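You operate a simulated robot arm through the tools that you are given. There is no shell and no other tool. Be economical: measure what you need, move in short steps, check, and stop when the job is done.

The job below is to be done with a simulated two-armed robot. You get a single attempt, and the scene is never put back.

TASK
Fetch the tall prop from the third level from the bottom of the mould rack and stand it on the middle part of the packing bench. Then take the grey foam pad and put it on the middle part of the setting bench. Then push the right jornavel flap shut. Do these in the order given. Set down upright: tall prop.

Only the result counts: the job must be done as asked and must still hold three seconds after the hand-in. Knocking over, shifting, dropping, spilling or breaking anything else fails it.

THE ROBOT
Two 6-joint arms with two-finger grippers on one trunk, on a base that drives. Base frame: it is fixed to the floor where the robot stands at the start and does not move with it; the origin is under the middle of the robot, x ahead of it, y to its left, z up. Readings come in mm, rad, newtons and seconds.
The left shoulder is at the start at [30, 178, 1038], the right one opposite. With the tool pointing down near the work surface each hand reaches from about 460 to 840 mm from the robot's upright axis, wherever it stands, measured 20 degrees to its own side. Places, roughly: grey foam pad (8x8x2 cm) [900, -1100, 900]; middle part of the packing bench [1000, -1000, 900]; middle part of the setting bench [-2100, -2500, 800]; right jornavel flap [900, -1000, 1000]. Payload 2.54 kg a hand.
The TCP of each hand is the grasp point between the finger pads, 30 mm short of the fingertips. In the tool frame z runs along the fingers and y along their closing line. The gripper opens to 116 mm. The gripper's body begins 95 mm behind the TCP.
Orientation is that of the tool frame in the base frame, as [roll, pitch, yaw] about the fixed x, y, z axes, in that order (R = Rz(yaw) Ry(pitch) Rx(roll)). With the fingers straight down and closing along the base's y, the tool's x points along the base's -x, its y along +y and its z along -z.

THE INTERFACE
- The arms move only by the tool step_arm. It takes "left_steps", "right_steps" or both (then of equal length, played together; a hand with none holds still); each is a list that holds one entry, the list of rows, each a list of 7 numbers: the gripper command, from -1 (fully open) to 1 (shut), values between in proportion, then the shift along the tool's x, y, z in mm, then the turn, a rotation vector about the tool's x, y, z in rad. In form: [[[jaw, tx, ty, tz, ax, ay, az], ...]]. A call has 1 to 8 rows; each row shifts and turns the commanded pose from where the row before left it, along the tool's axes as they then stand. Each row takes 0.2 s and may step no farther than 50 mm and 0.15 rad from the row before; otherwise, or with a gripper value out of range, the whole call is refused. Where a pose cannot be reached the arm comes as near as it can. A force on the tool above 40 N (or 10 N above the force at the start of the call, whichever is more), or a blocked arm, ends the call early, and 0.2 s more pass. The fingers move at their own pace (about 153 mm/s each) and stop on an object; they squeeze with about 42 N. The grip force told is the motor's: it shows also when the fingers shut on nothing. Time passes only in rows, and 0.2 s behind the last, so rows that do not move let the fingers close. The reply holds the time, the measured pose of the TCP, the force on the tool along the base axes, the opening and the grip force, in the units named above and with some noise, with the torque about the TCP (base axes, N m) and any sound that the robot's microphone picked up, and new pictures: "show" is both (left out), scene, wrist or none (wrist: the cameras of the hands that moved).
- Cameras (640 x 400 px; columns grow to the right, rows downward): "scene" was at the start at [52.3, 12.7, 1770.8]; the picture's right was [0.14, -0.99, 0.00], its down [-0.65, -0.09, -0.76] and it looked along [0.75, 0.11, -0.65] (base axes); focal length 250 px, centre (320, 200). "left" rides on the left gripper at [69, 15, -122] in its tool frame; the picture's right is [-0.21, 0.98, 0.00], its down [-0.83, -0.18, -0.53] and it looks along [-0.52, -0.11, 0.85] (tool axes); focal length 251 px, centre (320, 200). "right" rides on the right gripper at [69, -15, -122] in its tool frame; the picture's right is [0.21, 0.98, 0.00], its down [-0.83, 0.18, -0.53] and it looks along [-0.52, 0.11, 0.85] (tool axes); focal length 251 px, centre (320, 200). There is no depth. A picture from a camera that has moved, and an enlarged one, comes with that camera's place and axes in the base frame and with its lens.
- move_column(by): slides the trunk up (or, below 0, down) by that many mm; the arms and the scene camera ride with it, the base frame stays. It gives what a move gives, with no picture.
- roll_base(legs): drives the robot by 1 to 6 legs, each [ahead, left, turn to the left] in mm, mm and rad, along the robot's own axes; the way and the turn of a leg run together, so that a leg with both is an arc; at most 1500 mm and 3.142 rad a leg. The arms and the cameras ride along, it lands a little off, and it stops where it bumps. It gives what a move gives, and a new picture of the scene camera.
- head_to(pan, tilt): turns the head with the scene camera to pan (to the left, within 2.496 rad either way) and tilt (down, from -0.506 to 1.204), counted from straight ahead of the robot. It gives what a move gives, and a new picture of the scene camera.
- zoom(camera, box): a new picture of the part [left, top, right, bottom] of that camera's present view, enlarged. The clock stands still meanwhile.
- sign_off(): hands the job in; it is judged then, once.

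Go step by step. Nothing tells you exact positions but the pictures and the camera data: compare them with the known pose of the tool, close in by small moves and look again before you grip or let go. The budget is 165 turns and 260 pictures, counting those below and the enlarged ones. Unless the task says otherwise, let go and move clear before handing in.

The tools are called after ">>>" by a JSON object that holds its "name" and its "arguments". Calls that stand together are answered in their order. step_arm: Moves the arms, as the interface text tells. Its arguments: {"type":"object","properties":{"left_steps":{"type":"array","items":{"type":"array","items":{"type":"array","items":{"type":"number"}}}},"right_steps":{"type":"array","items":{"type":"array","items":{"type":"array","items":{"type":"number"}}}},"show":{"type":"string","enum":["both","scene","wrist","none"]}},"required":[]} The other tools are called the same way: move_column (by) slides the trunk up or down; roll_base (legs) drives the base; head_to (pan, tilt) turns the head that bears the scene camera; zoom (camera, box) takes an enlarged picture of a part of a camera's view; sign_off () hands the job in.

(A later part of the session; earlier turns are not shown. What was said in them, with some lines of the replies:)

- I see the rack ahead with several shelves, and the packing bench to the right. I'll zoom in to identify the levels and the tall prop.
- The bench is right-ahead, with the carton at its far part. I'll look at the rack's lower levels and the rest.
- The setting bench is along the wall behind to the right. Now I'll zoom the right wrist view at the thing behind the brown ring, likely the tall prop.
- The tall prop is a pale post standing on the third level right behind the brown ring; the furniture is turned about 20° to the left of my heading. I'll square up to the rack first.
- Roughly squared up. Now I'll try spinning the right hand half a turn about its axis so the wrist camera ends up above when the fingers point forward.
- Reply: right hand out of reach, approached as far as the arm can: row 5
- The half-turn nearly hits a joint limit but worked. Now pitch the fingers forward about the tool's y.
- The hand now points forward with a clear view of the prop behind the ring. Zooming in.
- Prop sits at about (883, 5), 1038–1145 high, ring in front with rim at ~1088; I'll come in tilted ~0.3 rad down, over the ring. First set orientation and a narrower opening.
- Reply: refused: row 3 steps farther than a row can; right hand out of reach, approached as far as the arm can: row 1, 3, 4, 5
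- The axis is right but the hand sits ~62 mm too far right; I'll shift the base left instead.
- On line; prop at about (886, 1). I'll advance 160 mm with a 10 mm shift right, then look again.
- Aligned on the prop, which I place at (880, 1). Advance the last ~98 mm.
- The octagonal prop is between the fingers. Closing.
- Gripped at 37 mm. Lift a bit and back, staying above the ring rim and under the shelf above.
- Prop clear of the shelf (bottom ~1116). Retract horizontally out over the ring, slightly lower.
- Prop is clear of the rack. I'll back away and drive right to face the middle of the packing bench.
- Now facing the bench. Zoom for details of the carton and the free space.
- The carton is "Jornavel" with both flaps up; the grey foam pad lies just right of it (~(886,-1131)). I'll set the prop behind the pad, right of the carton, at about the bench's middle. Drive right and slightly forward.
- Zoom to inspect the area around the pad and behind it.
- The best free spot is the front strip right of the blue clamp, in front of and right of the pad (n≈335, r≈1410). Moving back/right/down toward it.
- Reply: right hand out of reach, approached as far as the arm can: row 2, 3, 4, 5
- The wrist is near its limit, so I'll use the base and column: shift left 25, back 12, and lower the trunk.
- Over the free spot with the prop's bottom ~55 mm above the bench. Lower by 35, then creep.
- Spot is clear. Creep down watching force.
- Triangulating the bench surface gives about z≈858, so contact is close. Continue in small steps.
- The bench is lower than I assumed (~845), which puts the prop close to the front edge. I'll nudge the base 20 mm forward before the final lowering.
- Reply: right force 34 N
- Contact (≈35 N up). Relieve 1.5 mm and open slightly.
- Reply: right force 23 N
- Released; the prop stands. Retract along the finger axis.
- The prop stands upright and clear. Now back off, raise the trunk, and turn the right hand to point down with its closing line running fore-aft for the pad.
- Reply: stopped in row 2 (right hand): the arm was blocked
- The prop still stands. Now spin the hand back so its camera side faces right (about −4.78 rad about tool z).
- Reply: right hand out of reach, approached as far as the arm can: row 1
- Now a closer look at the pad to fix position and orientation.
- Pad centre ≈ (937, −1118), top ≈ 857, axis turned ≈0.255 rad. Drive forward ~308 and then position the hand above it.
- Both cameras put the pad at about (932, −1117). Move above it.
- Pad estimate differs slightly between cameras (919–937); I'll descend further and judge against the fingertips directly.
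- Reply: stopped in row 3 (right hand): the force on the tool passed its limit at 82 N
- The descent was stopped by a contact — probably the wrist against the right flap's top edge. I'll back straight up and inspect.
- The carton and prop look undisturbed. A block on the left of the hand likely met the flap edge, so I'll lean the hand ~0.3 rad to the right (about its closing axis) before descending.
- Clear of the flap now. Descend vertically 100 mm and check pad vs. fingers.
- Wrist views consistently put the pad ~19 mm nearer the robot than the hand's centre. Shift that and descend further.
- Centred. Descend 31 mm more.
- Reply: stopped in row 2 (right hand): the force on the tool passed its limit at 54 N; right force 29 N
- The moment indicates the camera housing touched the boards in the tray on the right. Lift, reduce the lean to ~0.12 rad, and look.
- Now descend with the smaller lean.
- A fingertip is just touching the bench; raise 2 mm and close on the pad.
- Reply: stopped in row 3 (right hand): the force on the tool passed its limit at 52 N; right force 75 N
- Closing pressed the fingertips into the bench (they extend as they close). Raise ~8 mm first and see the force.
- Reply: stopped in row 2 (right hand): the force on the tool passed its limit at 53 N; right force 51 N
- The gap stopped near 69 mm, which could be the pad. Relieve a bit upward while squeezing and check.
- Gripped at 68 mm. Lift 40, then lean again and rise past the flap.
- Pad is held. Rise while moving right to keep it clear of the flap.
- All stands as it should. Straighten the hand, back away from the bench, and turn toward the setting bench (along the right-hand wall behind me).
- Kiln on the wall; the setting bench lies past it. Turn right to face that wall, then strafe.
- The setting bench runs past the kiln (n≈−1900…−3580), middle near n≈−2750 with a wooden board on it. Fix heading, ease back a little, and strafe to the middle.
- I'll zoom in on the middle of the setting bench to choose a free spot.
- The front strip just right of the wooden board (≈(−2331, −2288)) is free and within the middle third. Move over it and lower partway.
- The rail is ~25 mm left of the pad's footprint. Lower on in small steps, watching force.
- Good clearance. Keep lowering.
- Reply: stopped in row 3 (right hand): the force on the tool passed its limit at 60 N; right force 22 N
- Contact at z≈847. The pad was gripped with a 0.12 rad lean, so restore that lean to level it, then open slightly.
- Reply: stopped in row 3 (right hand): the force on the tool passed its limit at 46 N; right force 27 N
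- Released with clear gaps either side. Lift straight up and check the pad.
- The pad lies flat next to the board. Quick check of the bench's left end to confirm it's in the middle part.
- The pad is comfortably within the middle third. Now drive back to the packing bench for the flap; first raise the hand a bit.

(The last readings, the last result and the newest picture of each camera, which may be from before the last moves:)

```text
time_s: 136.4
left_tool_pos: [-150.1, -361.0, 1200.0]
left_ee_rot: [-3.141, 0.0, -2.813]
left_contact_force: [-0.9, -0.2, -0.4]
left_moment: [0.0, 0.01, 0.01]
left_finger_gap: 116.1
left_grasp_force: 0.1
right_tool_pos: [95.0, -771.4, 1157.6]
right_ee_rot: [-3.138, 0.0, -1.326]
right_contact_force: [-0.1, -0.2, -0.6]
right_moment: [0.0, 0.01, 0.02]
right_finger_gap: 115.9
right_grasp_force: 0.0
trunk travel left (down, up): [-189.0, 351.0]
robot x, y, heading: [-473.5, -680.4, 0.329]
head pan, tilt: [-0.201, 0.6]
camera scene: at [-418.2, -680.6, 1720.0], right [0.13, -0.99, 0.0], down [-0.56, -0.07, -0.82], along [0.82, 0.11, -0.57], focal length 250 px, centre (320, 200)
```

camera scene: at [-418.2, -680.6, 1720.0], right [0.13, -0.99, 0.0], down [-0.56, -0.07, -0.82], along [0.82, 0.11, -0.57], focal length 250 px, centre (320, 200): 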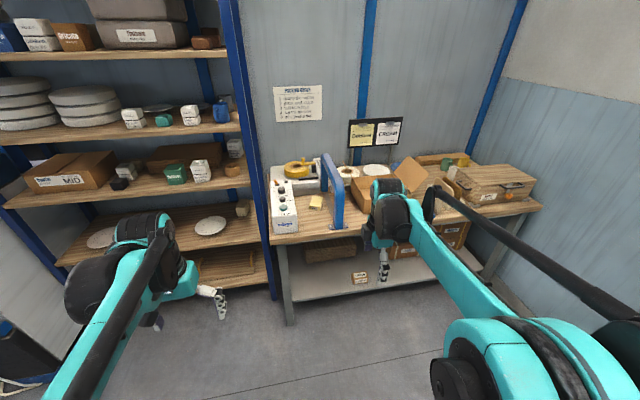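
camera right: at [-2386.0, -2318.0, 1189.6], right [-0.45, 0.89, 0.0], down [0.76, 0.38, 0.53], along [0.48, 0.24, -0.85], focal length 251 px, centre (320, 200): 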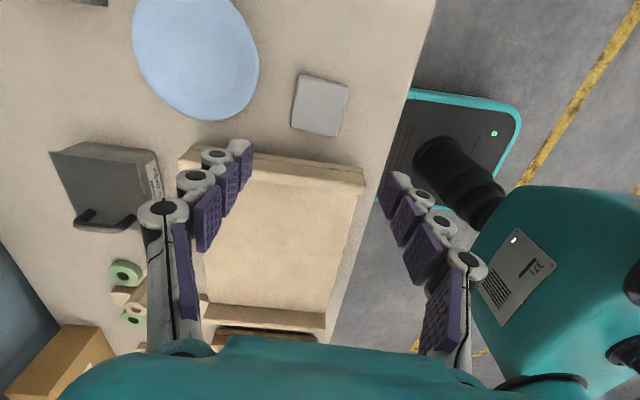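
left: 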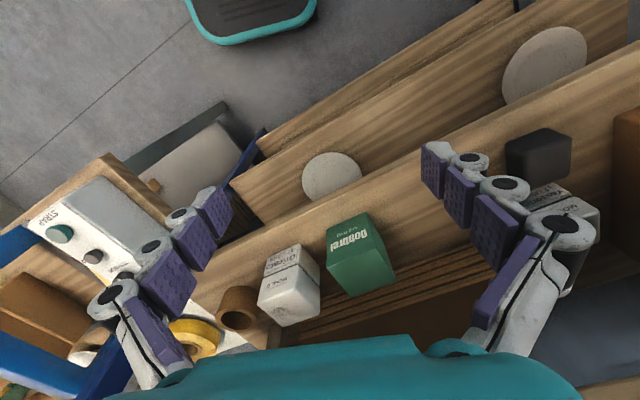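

Move right and forward to the position used before, hand to the right of the right flap.

>>> {"name": "roll_base", "arguments": {"legs": [[0, -640, 0.01]]}}

>>> {"name": "roll_base", "arguments": {"legs": [[570, 0, 0]]}}

>>> {"name": "head_to", "arguments": {"pan": -0.1, "tilt": 0.75}}

>>> {"name": "zoom", "arguments": {"camera": "scene", "box": [200, 150, 440, 320]}}

```text
time_s: 140.0
left_tool_pos: [56.5, -959.8, 1199.0]
left_ee_rot: [3.14, 0.0, -2.793]
left_contact_force: [0.0, -0.9, 0.5]
left_moment: [0.03, -0.02, 0.02]
left_finger_gap: 116.1
left_grasp_force: 0.0
right_tool_pos: [308.1, -1366.8, 1159.0]
right_ee_rot: [-3.138, 0.0, -1.308]
right_contact_force: [0.0, -0.5, 0.3]
right_moment: [0.03, 0.05, -0.02]
right_finger_gap: 115.9
right_grasp_force: 0.0
trunk travel left (down, up): [-189.0, 351.0]
robot x, y, heading: [-267.7, -1283.8, 0.346]
head pan, tilt: [-0.201, 0.6]
camera scene: at [-205.7, -1283.6, 1720.0], right [0.15, -0.99, 0.0], down [-0.56, -0.08, -0.82], along [0.82, 0.12, -0.57], focal length 250 px, centre (320, 200)
```

scene: 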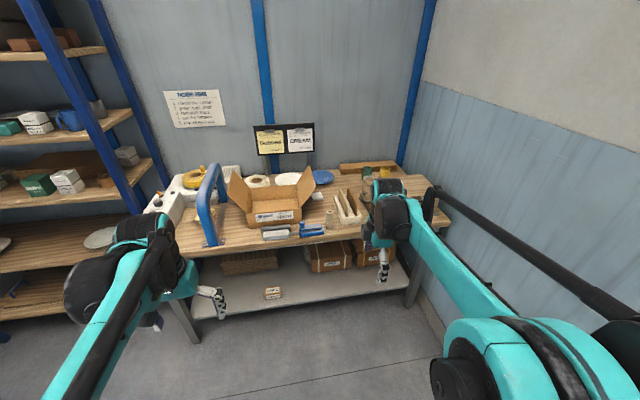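

```text
time_s: 143.2
left_tool_pos: [587.8, -781.1, 1199.3]
left_ee_rot: [-3.142, 0.0, -2.811]
left_contact_force: [-0.3, 0.6, 0.7]
left_moment: [-0.02, 0.01, 0.01]
left_finger_gap: 115.9
left_grasp_force: 0.1
right_tool_pos: [833.0, -1190.6, 1158.7]
right_ee_rot: [-3.14, 0.0, -1.326]
right_contact_force: [1.2, 0.2, -0.7]
right_moment: [-0.01, 0.03, 0.01]
right_finger_gap: 116.1
right_grasp_force: 0.1
trunk travel left (down, up): [-189.0, 351.0]
robot x, y, heading: [262.4, -1102.4, 0.332]
head pan, tilt: [-0.201, 0.6]
camera scene: at [319.9, -1098.9, 1720.0], right [0.13, -0.99, 0.0], down [-0.56, -0.07, -0.82], along [0.82, 0.11, -0.57], focal length 250 px, centre (320, 200)
```

scene: 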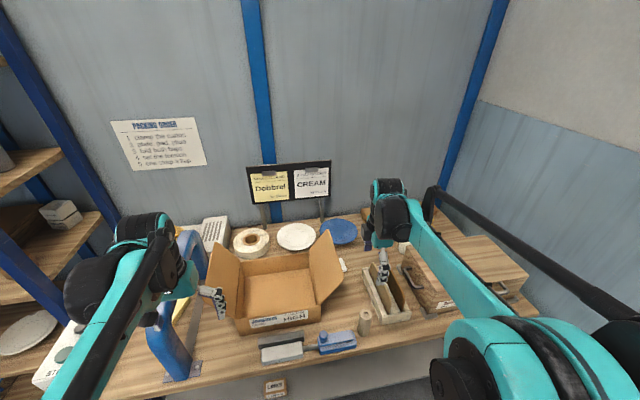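

```text
time_s: 143.9
left_tool_pos: [587.6, -781.8, 1198.8]
left_ee_rot: [3.142, 0.002, -2.812]
left_contact_force: [0.2, 0.1, -0.6]
left_moment: [0.01, -0.03, 0.01]
left_finger_gap: 116.1
left_grasp_force: 0.1
right_tool_pos: [833.5, -1191.8, 1158.3]
right_ee_rot: [-3.138, 0.001, -1.327]
right_contact_force: [-0.6, 0.4, 0.5]
right_moment: [0.01, 0.0, -0.02]
right_finger_gap: 115.9
right_grasp_force: 0.0
trunk travel left (down, up): [-189.0, 351.0]
robot x, y, heading: [258.8, -1101.4, 0.331]
head pan, tilt: [-0.099, 0.75]
camera scene: at [311.9, -1091.8, 1707.2], right [0.23, -0.97, 0.0], down [-0.66, -0.16, -0.73], along [0.71, 0.17, -0.68], focal length 250 px, centre (320, 200)
```

scene: 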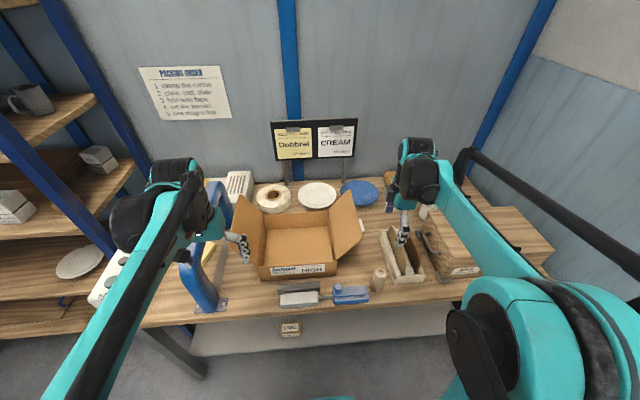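

```text
2.35 times, centred on (320, 235) of scene
camera zoom: at [311.9, -1091.8, 1707.2], right [0.23, -0.97, 0.0], down [-0.66, -0.16, -0.73], along [0.71, 0.17, -0.68], focal length 589 px, centre (320, 118)
```

zoom: 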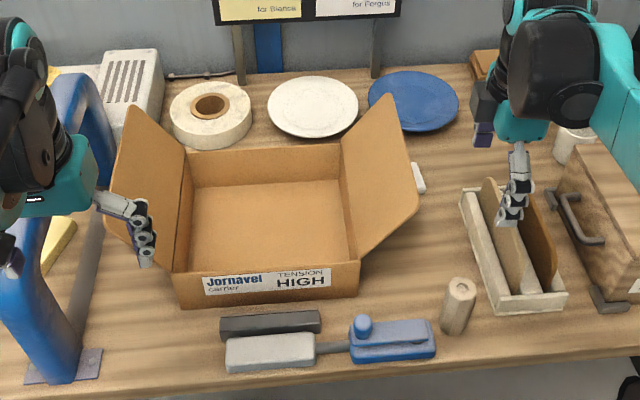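

Everything's in place. Position the open hand to the right of the right flap (n≈530, r≈1390) and lower to z≈1050.

>>> {"name": "step_arm", "arguments": {"right_steps": [[[-1, -10, -48, 0, 0, 0, 0], [-1, -10, -48, 0, 0, 0, 0], [-1, -10, -48, 0, 0, 0, 0], [-1, 0, 0, 36, 0, 0, 0], [-1, 0, 0, 36, 0, 0, 0], [-1, 0, 0, 36, 0, 0, 0]]], "show": "both"}}

>>> {"name": "zoom", "arguments": {"camera": "scene", "box": [240, 140, 480, 300]}}

```text
time_s: 145.3
left_tool_pos: [588.8, -780.4, 1199.9]
left_ee_rot: [3.14, 0.0, -2.81]
left_contact_force: [1.0, 0.0, -0.6]
left_moment: [-0.02, 0.0, 0.0]
left_finger_gap: 116.0
left_grasp_force: 0.0
right_tool_pos: [966.4, -1126.8, 1050.3]
right_ee_rot: [-3.137, 0.002, -1.325]
right_contact_force: [0.2, 0.1, -0.4]
right_moment: [-0.04, 0.02, 0.02]
right_finger_gap: 116.2
right_grasp_force: 0.2
trunk travel left (down, up): [-189.0, 351.0]
robot x, y, heading: [264.2, -1100.5, 0.324]
head pan, tilt: [-0.099, 0.75]
camera scene: at [312.5, -1091.8, 1707.1], right [0.23, -0.97, 0.0], down [-0.66, -0.16, -0.73], along [0.71, 0.17, -0.68], focal length 250 px, centre (320, 200)
camera right: at [996.0, -1191.4, 1171.8], right [-0.9, -0.44, 0.0], down [-0.38, 0.76, 0.53], along [-0.24, 0.48, -0.85], focal length 251 px, centre (320, 200)
```

scene: 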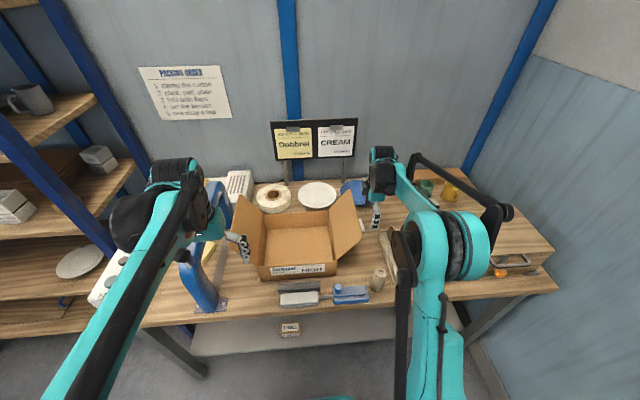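
right: 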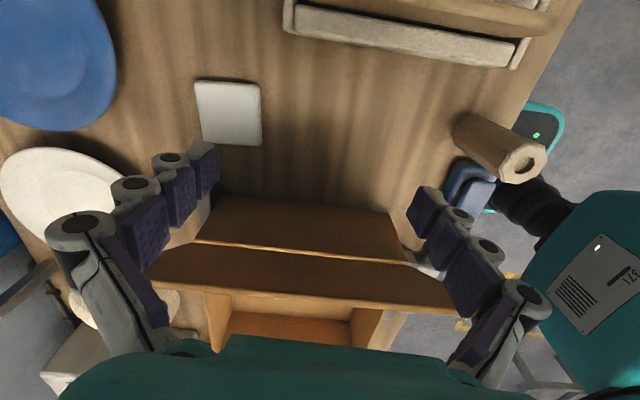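

```text
2.50 times, centred on (360, 220) of scene
camera zoom: at [312.5, -1091.8, 1707.1], right [0.23, -0.97, 0.0], down [-0.66, -0.16, -0.73], along [0.71, 0.17, -0.68], focal length 626 px, centre (220, 150)
```

zoom: 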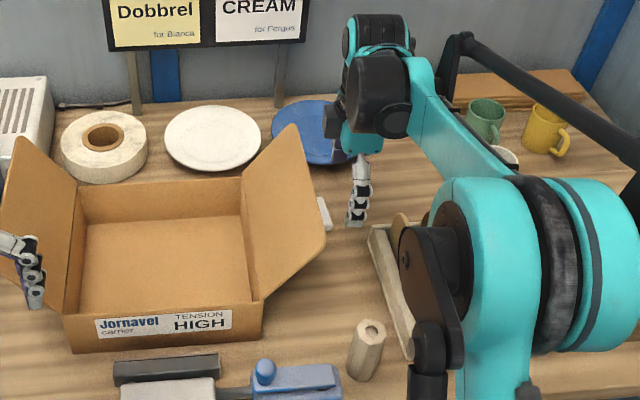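

Fingers line up with the flap's outer face. Push left slowly.

>>> {"name": "step_arm", "arguments": {"right_steps": [[[-1, -20, 2, 0, 0, 0, 0], [-1, -20, 2, 0, 0, 0, 0], [-1, -15, 1.5, 0, 0, 0, 0], [-1, -15, 1.5, 0, 0, 0, 0], [-1, -15, 1.5, 0, 0, 0, 0]]], "show": "both"}}

>>> {"name": "zoom", "arguments": {"camera": "scene", "box": [240, 140, 480, 300]}}

```text
time_s: 146.5
left_tool_pos: [586.1, -780.6, 1199.4]
left_ee_rot: [-3.141, 0.002, -2.812]
left_contact_force: [0.3, -0.2, 0.4]
left_moment: [-0.03, 0.0, 0.03]
left_finger_gap: 115.7
left_grasp_force: 0.0
right_tool_pos: [935.5, -1047.7, 1052.2]
right_ee_rot: [-3.138, 0.001, -1.327]
right_contact_force: [-2.8, -3.2, 10.6]
right_moment: [0.06, 0.52, 0.17]
right_finger_gap: 117.1
right_grasp_force: 0.0
trunk travel left (down, up): [-189.0, 351.0]
robot x, y, heading: [262.2, -1102.0, 0.325]
head pan, tilt: [-0.099, 0.75]
camera scene: at [310.8, -1091.7, 1707.3], right [0.23, -0.97, 0.0], down [-0.66, -0.16, -0.73], along [0.71, 0.17, -0.68], focal length 250 px, centre (320, 200)
camera right: at [963.9, -1111.9, 1173.2], right [-0.9, -0.44, 0.0], down [-0.38, 0.76, 0.53], along [-0.23, 0.48, -0.85], focal length 251 px, centre (320, 200)
```

scene: 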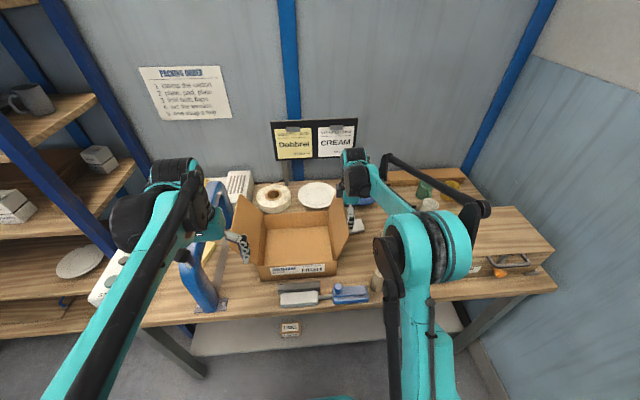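
right: 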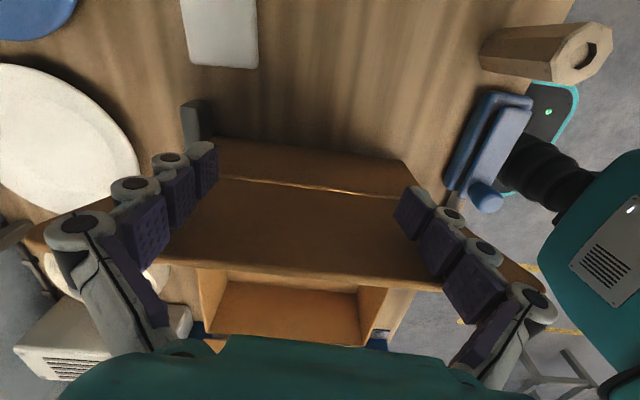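

```text
2.50 times, centred on (360, 220) of scene
camera zoom: at [310.8, -1091.7, 1707.3], right [0.23, -0.97, 0.0], down [-0.66, -0.16, -0.73], along [0.71, 0.17, -0.68], focal length 626 px, centre (220, 150)
```

zoom: 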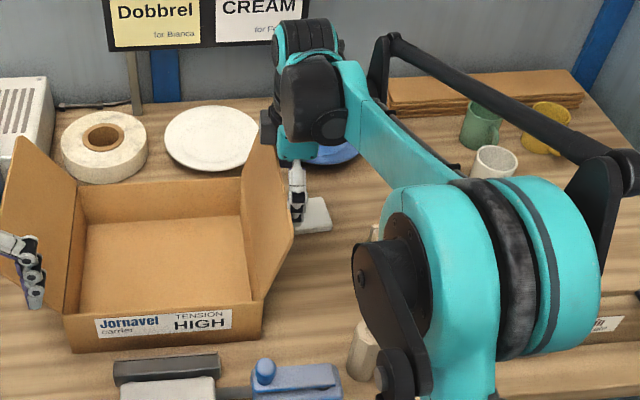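

The flap is turning and the carton stays put. Keep pushing.

>>> {"name": "step_arm", "arguments": {"right_steps": [[[-1, -15, 1.5, 0, 0, 0, 0], [-1, -15, 1.5, 0, 0, 0, 0], [-1, -15, 1.5, 0, 0, 0, 0], [-1, -15, 1.5, 0, 0, 0, 0]]], "show": "both"}}

>>> {"name": "zoom", "arguments": {"camera": "scene", "box": [240, 140, 480, 300]}}

```text
time_s: 147.1
left_tool_pos: [587.3, -780.0, 1198.5]
left_ee_rot: [3.14, 0.001, -2.812]
left_contact_force: [-0.1, 0.2, -0.4]
left_moment: [0.01, -0.01, -0.04]
left_finger_gap: 116.3
left_grasp_force: 0.0
right_tool_pos: [925.9, -1022.2, 1050.4]
right_ee_rot: [-3.141, 0.0, -1.327]
right_contact_force: [0.0, -0.1, 0.5]
right_moment: [-0.01, 0.01, -0.01]
right_finger_gap: 116.5
right_grasp_force: 0.0
trunk travel left (down, up): [-189.0, 351.0]
robot x, y, heading: [262.4, -1103.5, 0.326]
head pan, tilt: [-0.099, 0.75]
stopped in row 3 (right hand): the force on the tool passed its limit at 40 N (the readings are from after the stop); the commanded pose is now the measured one
camera scene: at [311.4, -1091.8, 1706.8], right [0.23, -0.97, 0.0], down [-0.66, -0.16, -0.73], along [0.71, 0.17, -0.68], focal length 250 px, centre (320, 200)
camera right: at [955.9, -1086.0, 1171.9], right [-0.9, -0.44, 0.0], down [-0.38, 0.76, 0.53], along [-0.24, 0.48, -0.85], focal length 251 px, centre (320, 200)
```

scene: 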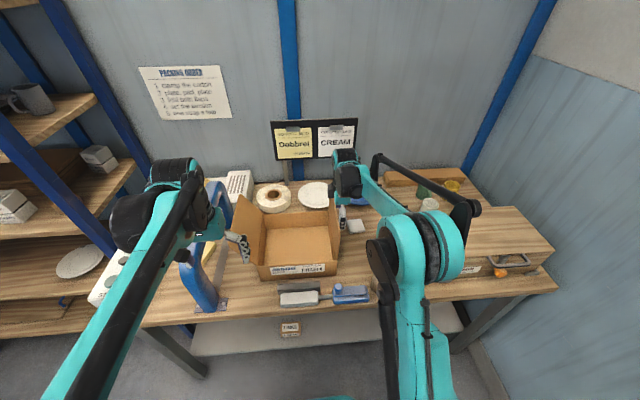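
right: 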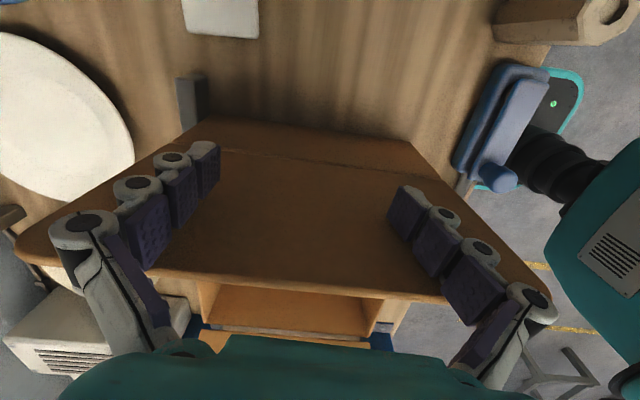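

```text
2.50 times, centred on (360, 220) of scene
camera zoom: at [311.4, -1091.8, 1706.8], right [0.23, -0.97, 0.0], down [-0.66, -0.16, -0.73], along [0.71, 0.17, -0.68], focal length 626 px, centre (220, 150)
```

zoom: 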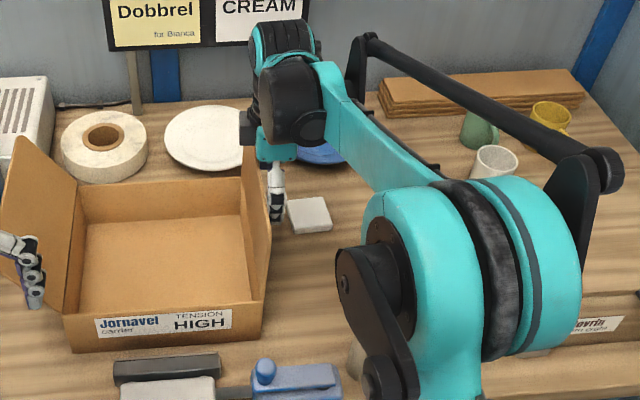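

Flap is near vertical; the push force peaked at 40 N. Raise the contact point a little and push in smaller steps.

>>> {"name": "step_arm", "arguments": {"right_steps": [[[-1, 0, 0, -15, 0, 0, 0], [-1, -8, 0.8, 0, 0, 0, 0], [-1, -8, 0.8, 0, 0, 0, 0], [-1, -8, 0.8, 0, 0, 0, 0], [-1, -8, 0.8, 0, 0, 0, 0]]], "show": "both"}}

>>> {"name": "zoom", "arguments": {"camera": "scene", "box": [240, 140, 480, 300]}}

```text
time_s: 148.3
left_tool_pos: [586.5, -780.1, 1200.3]
left_ee_rot: [3.141, -0.001, -2.811]
left_contact_force: [0.1, -0.6, 0.0]
left_moment: [0.02, -0.01, 0.01]
left_finger_gap: 116.0
left_grasp_force: 0.1
right_tool_pos: [917.1, -991.8, 1067.6]
right_ee_rot: [-3.141, 0.002, -1.326]
right_contact_force: [-0.8, -0.1, -0.4]
right_moment: [0.0, -0.01, 0.02]
right_finger_gap: 116.2
right_grasp_force: 0.1
trunk travel left (down, up): [-189.0, 351.0]
robot x, y, heading: [263.7, -1098.9, 0.332]
head pan, tilt: [-0.099, 0.75]
camera scene: at [312.0, -1091.4, 1707.1], right [0.23, -0.97, 0.0], down [-0.66, -0.16, -0.73], along [0.71, 0.17, -0.68], focal length 250 px, centre (320, 200)
camera right: at [945.8, -1055.0, 1188.4], right [-0.9, -0.44, 0.0], down [-0.38, 0.76, 0.53], along [-0.24, 0.48, -0.84], focal length 251 px, centre (320, 200)
```

scene: 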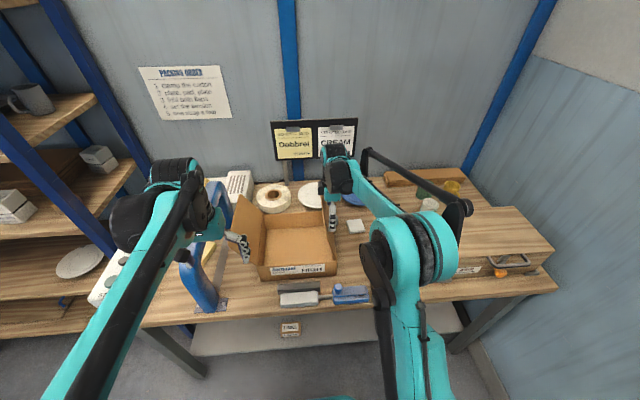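
right: 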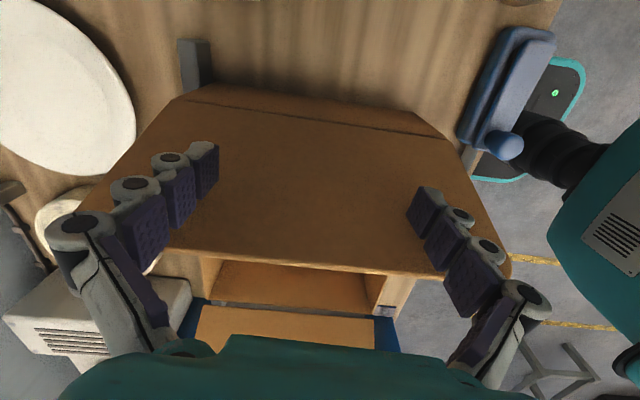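

```text
2.50 times, centred on (360, 220) of scene
camera zoom: at [312.0, -1091.4, 1707.1], right [0.23, -0.97, 0.0], down [-0.66, -0.16, -0.73], along [0.71, 0.17, -0.68], focal length 626 px, centre (220, 150)
```

zoom: 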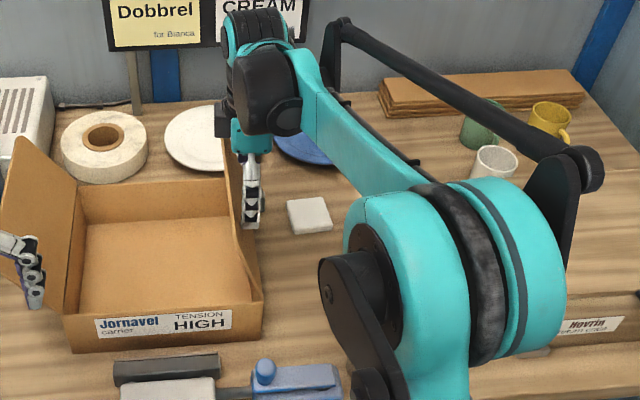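

Past vertical. Now follow the arc: left and down.

>>> {"name": "step_arm", "arguments": {"right_steps": [[[-1, -14, 1.4, 6, 0, 0, 0], [-1, -14, 1.4, 7, 0, 0, 0], [-1, -13, 1.3, 10, 0, 0, 0], [-1, -13, 1.3, 11, 0, 0, 0]]], "show": "both"}}

>>> {"name": "zoom", "arguments": {"camera": "scene", "box": [240, 140, 480, 300]}}

```text
time_s: 149.3
left_tool_pos: [587.6, -779.3, 1200.4]
left_ee_rot: [3.141, 0.001, -2.811]
left_contact_force: [-0.7, -0.8, 0.6]
left_moment: [0.02, 0.01, 0.0]
left_finger_gap: 116.0
left_grasp_force: 0.1
right_tool_pos: [898.3, -941.5, 1033.4]
right_ee_rot: [-3.141, 0.001, -1.325]
right_contact_force: [-0.5, -0.4, -0.4]
right_moment: [-0.01, 0.03, 0.02]
right_finger_gap: 116.2
right_grasp_force: 0.0
trunk travel left (down, up): [-189.0, 351.0]
robot x, y, heading: [259.2, -1106.2, 0.334]
head pan, tilt: [-0.099, 0.75]
camera scene: at [312.2, -1091.4, 1707.1], right [0.23, -0.97, 0.0], down [-0.66, -0.16, -0.73], along [0.71, 0.17, -0.68], focal length 250 px, centre (320, 200)
camera right: at [926.9, -1006.1, 1155.0], right [-0.9, -0.44, 0.0], down [-0.38, 0.76, 0.53], along [-0.24, 0.48, -0.84], focal length 251 px, centre (320, 200)
```

scene: 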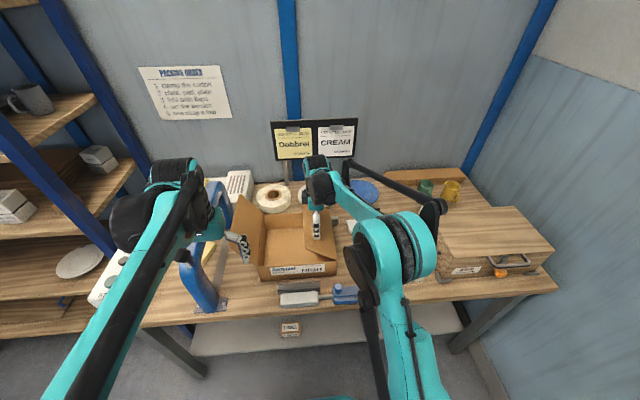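
right: 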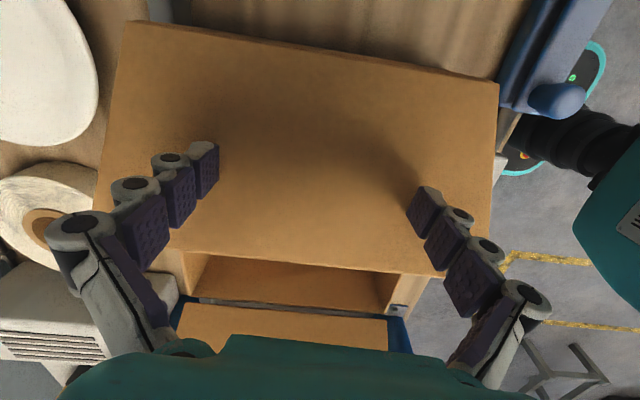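

```text
2.50 times, centred on (360, 220) of scene
camera zoom: at [312.2, -1091.4, 1707.1], right [0.23, -0.97, 0.0], down [-0.66, -0.16, -0.73], along [0.71, 0.17, -0.68], focal length 626 px, centre (220, 150)
```

zoom: 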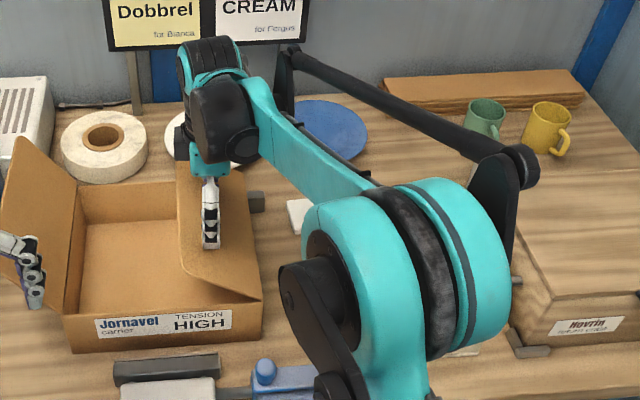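

Folding well. Continue down to flat, with force watch.

>>> {"name": "step_arm", "arguments": {"right_steps": [[[-1, -7, 0.7, 11, 0, 0, 0], [-1, -6, 0.6, 11, 0, 0, 0], [-1, -4, 0.4, 12, 0, 0, 0], [-1, -4, 0.4, 11, 0, 0, 0]]], "show": "both"}}

>>> {"name": "zoom", "arguments": {"camera": "scene", "box": [240, 140, 480, 300]}}

```text
time_s: 150.3
left_tool_pos: [587.8, -780.5, 1199.5]
left_ee_rot: [-3.141, -0.002, -2.811]
left_contact_force: [0.4, 0.7, 0.1]
left_moment: [-0.01, 0.01, 0.01]
left_finger_gap: 115.9
left_grasp_force: 0.1
right_tool_pos: [889.1, -921.2, 986.5]
right_ee_rot: [-3.141, 0.001, -1.327]
right_contact_force: [-0.2, 0.4, -0.9]
right_moment: [0.03, 0.01, -0.01]
right_finger_gap: 115.8
right_grasp_force: 0.1
trunk travel left (down, up): [-189.0, 351.0]
robot x, y, heading: [257.8, -1102.8, 0.33]
head pan, tilt: [-0.099, 0.75]
camera scene: at [312.3, -1091.5, 1707.1], right [0.23, -0.97, 0.0], down [-0.66, -0.16, -0.73], along [0.71, 0.17, -0.68], focal length 250 px, centre (320, 200)
camera right: at [919.0, -985.6, 1107.7], right [-0.9, -0.44, 0.0], down [-0.38, 0.76, 0.53], along [-0.24, 0.48, -0.84], focal length 251 px, centre (320, 200)
```

scene: 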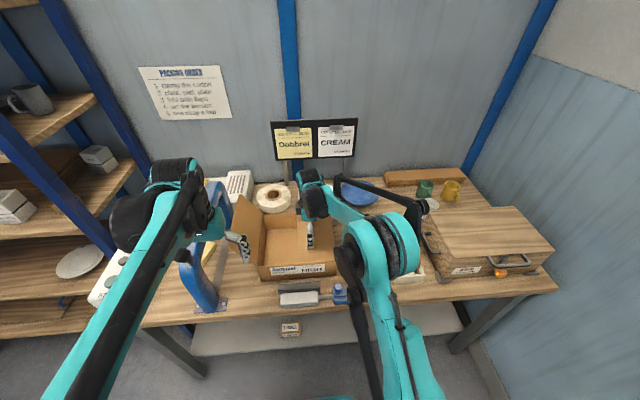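
right: 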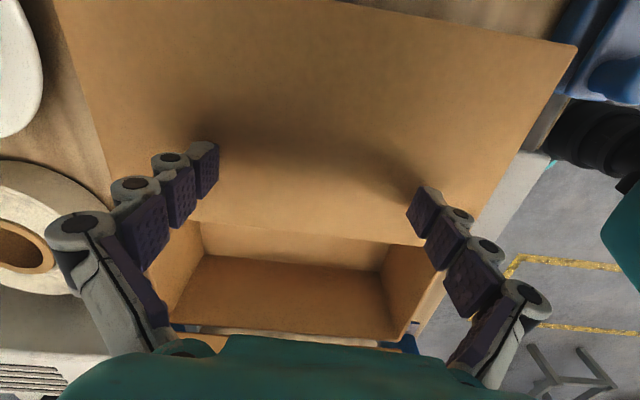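

```text
2.50 times, centred on (360, 220) of scene
camera zoom: at [312.3, -1091.5, 1707.1], right [0.23, -0.97, 0.0], down [-0.66, -0.16, -0.73], along [0.71, 0.17, -0.68], focal length 626 px, centre (220, 150)
```

zoom: 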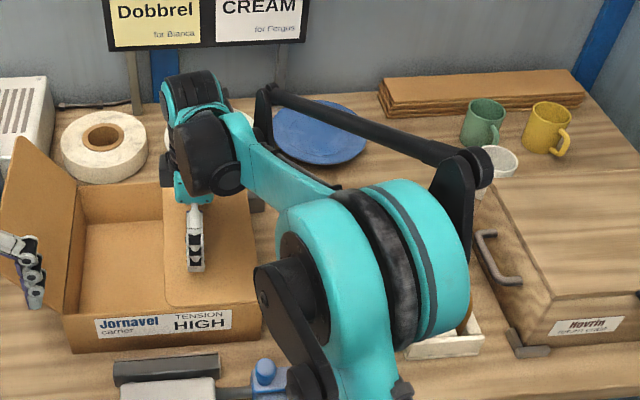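

Almost flat. A bit further down until it seats.

>>> {"name": "step_arm", "arguments": {"right_steps": [[[-1, -1, 0, 6, 0, 0, 0], [-1, 0, 0, 5, 0, 0, 0], [-1, 0, 0, 4, 0, 0, 0], [-1, 0, 0, 4, 0, 0, 0]]], "show": "wrist"}}

>>> {"name": "zoom", "arguments": {"camera": "scene", "box": [260, 180, 380, 290]}}

```text
time_s: 151.2
left_tool_pos: [586.1, -780.8, 1200.1]
left_ee_rot: [3.139, 0.003, -2.813]
left_contact_force: [-0.9, -0.2, -0.2]
left_moment: [0.0, 0.02, 0.0]
left_finger_gap: 115.8
left_grasp_force: 0.1
right_tool_pos: [888.9, -920.6, 975.0]
right_ee_rot: [-3.138, 0.001, -1.327]
right_contact_force: [-1.3, -1.0, 28.1]
right_moment: [-0.17, 0.32, -0.01]
right_finger_gap: 116.5
right_grasp_force: 0.3
trunk travel left (down, up): [-189.0, 351.0]
robot x, y, heading: [262.5, -1105.5, 0.332]
head pan, tilt: [-0.099, 0.75]
stopped in row 4 (right hand): the force on the tool passed its limit at 46 N (the readings are from after the stop); the commanded pose is now the measured one
camera right: at [918.2, -984.9, 1095.9], right [-0.9, -0.44, 0.0], down [-0.38, 0.76, 0.53], along [-0.23, 0.48, -0.85], focal length 251 px, centre (320, 200)
```

right: 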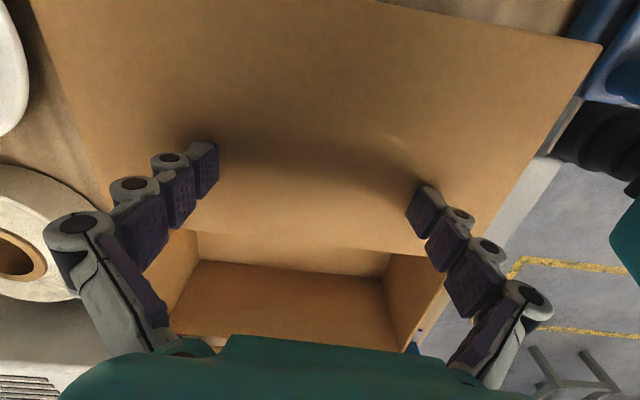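

```text
3.64 times, centred on (320, 235) of scene
camera zoom: at [309.2, -1092.5, 1707.5], right [0.23, -0.97, 0.0], down [-0.66, -0.16, -0.73], along [0.71, 0.17, -0.68], focal length 910 px, centre (320, 73)
```

zoom: 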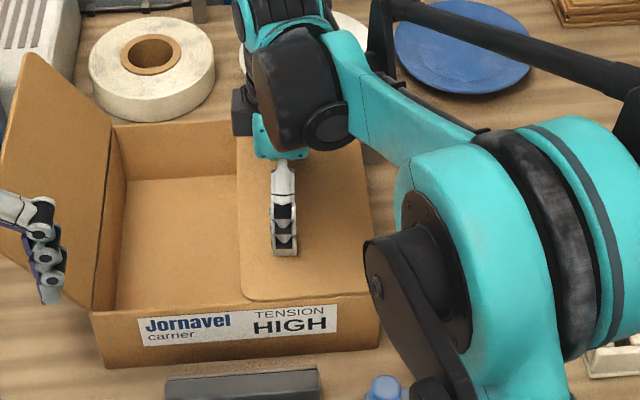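

Seated flat (46 N resistance). Lift straight up and check that it stays.

>>> {"name": "step_arm", "arguments": {"right_steps": [[[-1, 0, 0, -10, 0, 0, 0], [-1, 0, 0, -40, 0, 0, 0], [-1, 0, 0, -40, 0, 0, 0], [-1, 0, 0, -40, 0, 0, 0], [-1, 0, 0, -40, 0, 0, 0]]], "show": "both"}}

>>> {"name": "roll_base", "arguments": {"legs": [[-400, 0, 0]]}}

>>> {"name": "zoom", "arguments": {"camera": "scene", "box": [220, 130, 460, 290]}}

```text
time_s: 152.4
left_tool_pos: [587.4, -781.0, 1199.1]
left_ee_rot: [-3.141, 0.001, -2.812]
left_contact_force: [-0.2, -0.1, 0.5]
left_moment: [-0.01, -0.01, -0.01]
left_finger_gap: 116.0
left_grasp_force: 0.0
right_tool_pos: [891.2, -924.1, 1143.8]
right_ee_rot: [-3.138, 0.001, -1.327]
right_contact_force: [-0.3, -0.1, -0.9]
right_moment: [-0.03, -0.04, -0.02]
right_finger_gap: 115.8
right_grasp_force: 0.0
trunk travel left (down, up): [-189.0, 351.0]
robot x, y, heading: [258.5, -1097.6, 0.329]
head pan, tilt: [-0.099, 0.75]
camera scene: at [311.9, -1091.8, 1707.2], right [0.23, -0.97, 0.0], down [-0.66, -0.16, -0.73], along [0.71, 0.17, -0.68], focal length 250 px, centre (320, 200)
camera right: at [919.7, -987.2, 1265.7], right [-0.9, -0.44, 0.0], down [-0.38, 0.76, 0.53], along [-0.23, 0.48, -0.85], focal length 251 px, centre (320, 200)
```

scene: 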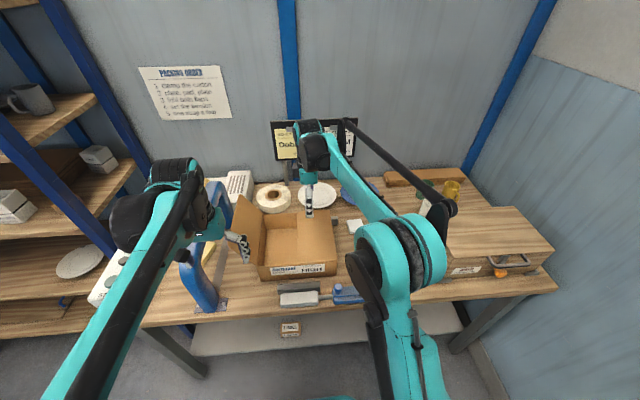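
right: 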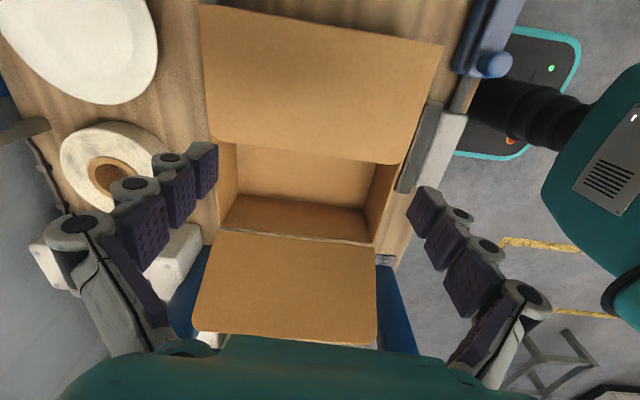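

```text
time_s: 154.9
left_tool_pos: [214.8, -910.0, 1199.5]
left_ee_rot: [3.14, 0.002, -2.821]
left_contact_force: [-1.1, -0.2, 0.5]
left_moment: [0.03, 0.0, 0.02]
left_finger_gap: 116.1
left_grasp_force: 0.0
right_tool_pos: [516.6, -1057.5, 1144.5]
right_ee_rot: [-3.137, 0.0, -1.342]
right_contact_force: [-0.4, -0.3, -0.4]
right_moment: [-0.01, -0.01, -0.01]
right_finger_gap: 115.9
right_grasp_force: 0.2
trunk travel left (down, up): [-189.0, 351.0]
robot x, y, heading: [-113.9, -1227.7, 0.314]
head pan, tilt: [-0.099, 0.75]
camera scene: at [-63.9, -1218.2, 1707.2], right [0.22, -0.98, 0.0], down [-0.67, -0.15, -0.73], along [0.71, 0.16, -0.68], focal length 250 px, centre (320, 200)
```

scene: 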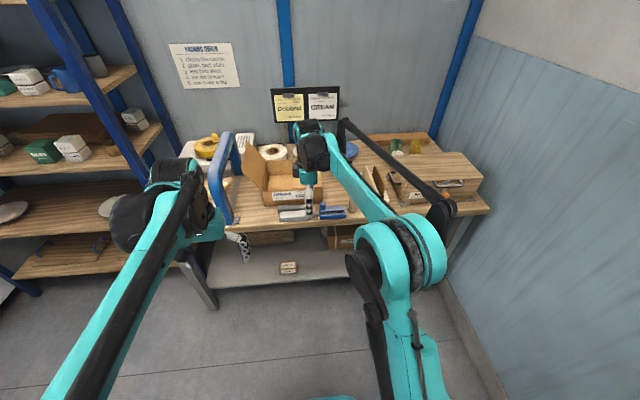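

```text
2.50 times, centred on (340, 210) of scene
camera zoom: at [-63.9, -1218.2, 1707.2], right [0.22, -0.98, 0.0], down [-0.67, -0.15, -0.73], along [0.71, 0.16, -0.68], focal length 626 px, centre (270, 175)
```

zoom: 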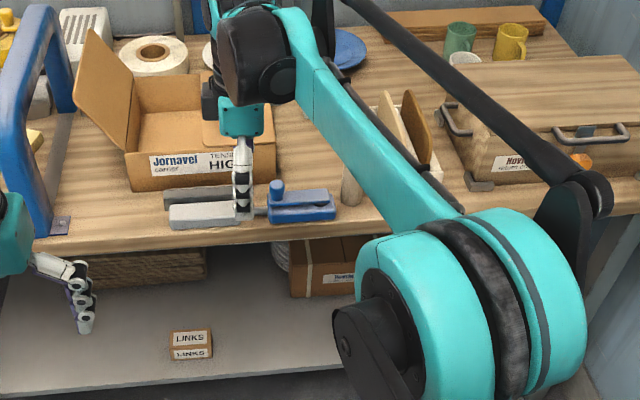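

The flap stays shut. One last look with the arm out of the way to confirm the prop stands.

>>> {"name": "roll_base", "arguments": {"legs": [[0, -250, 0]]}}

>>> {"name": "zoom", "arguments": {"camera": "scene", "box": [160, 110, 400, 270]}}

```text
time_s: 156.7
left_tool_pos: [293.5, -1142.4, 1199.4]
left_ee_rot: [3.141, 0.0, -2.821]
left_contact_force: [-0.4, 0.9, 1.0]
left_moment: [0.02, 0.03, 0.0]
left_finger_gap: 115.7
left_grasp_force: 0.0
right_tool_pos: [595.0, -1289.9, 1143.7]
right_ee_rot: [-3.137, 0.001, -1.339]
right_contact_force: [0.9, -0.3, -0.2]
right_moment: [0.03, 0.05, -0.02]
right_finger_gap: 115.9
right_grasp_force: 0.2
trunk travel left (down, up): [-189.0, 351.0]
robot x, y, heading: [-36.8, -1459.2, 0.317]
head pan, tilt: [-0.099, 0.75]
camera scene: at [14.1, -1452.4, 1707.1], right [0.22, -0.98, 0.0], down [-0.67, -0.15, -0.73], along [0.71, 0.16, -0.68], focal length 250 px, centre (320, 200)
```

scene: 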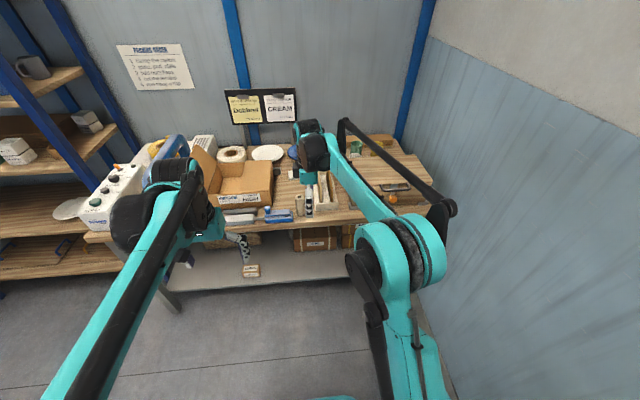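

```text
2.50 times, centred on (280, 190) of scene
camera zoom: at [14.1, -1452.4, 1707.1], right [0.22, -0.98, 0.0], down [-0.67, -0.15, -0.73], along [0.71, 0.16, -0.68], focal length 626 px, centre (420, 225)
```

zoom: 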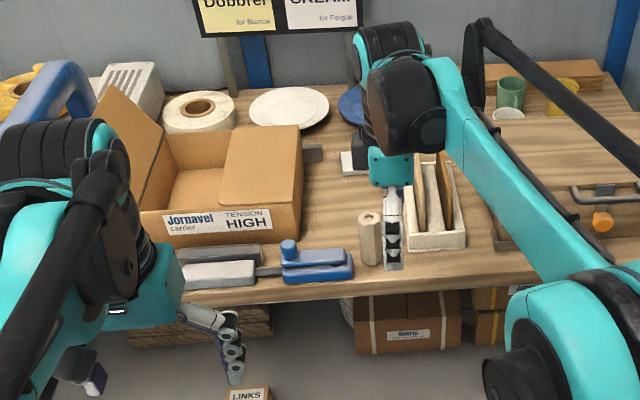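

The prop stands upright, the flap lies shut, the pad is on the setting bench, and the hands are clear; handing in.

>>> {"name": "sign_off", "arguments": {}}

```text
The job is handed in.
```

I did the three jobs in the order given and handed in. The tall prop stands upright on the middle part of the packing bench. The grey foam pad lies flat on the middle part of the setting bench. The right Jornavel flap is pushed shut and stayed shut when I let go.

While fetching the pad, the right hand touched something twice. The first was most likely the edge of the open flap, and the second the boards in the tray beside the pad. Nothing looked moved or knocked over in the pictures afterwards.
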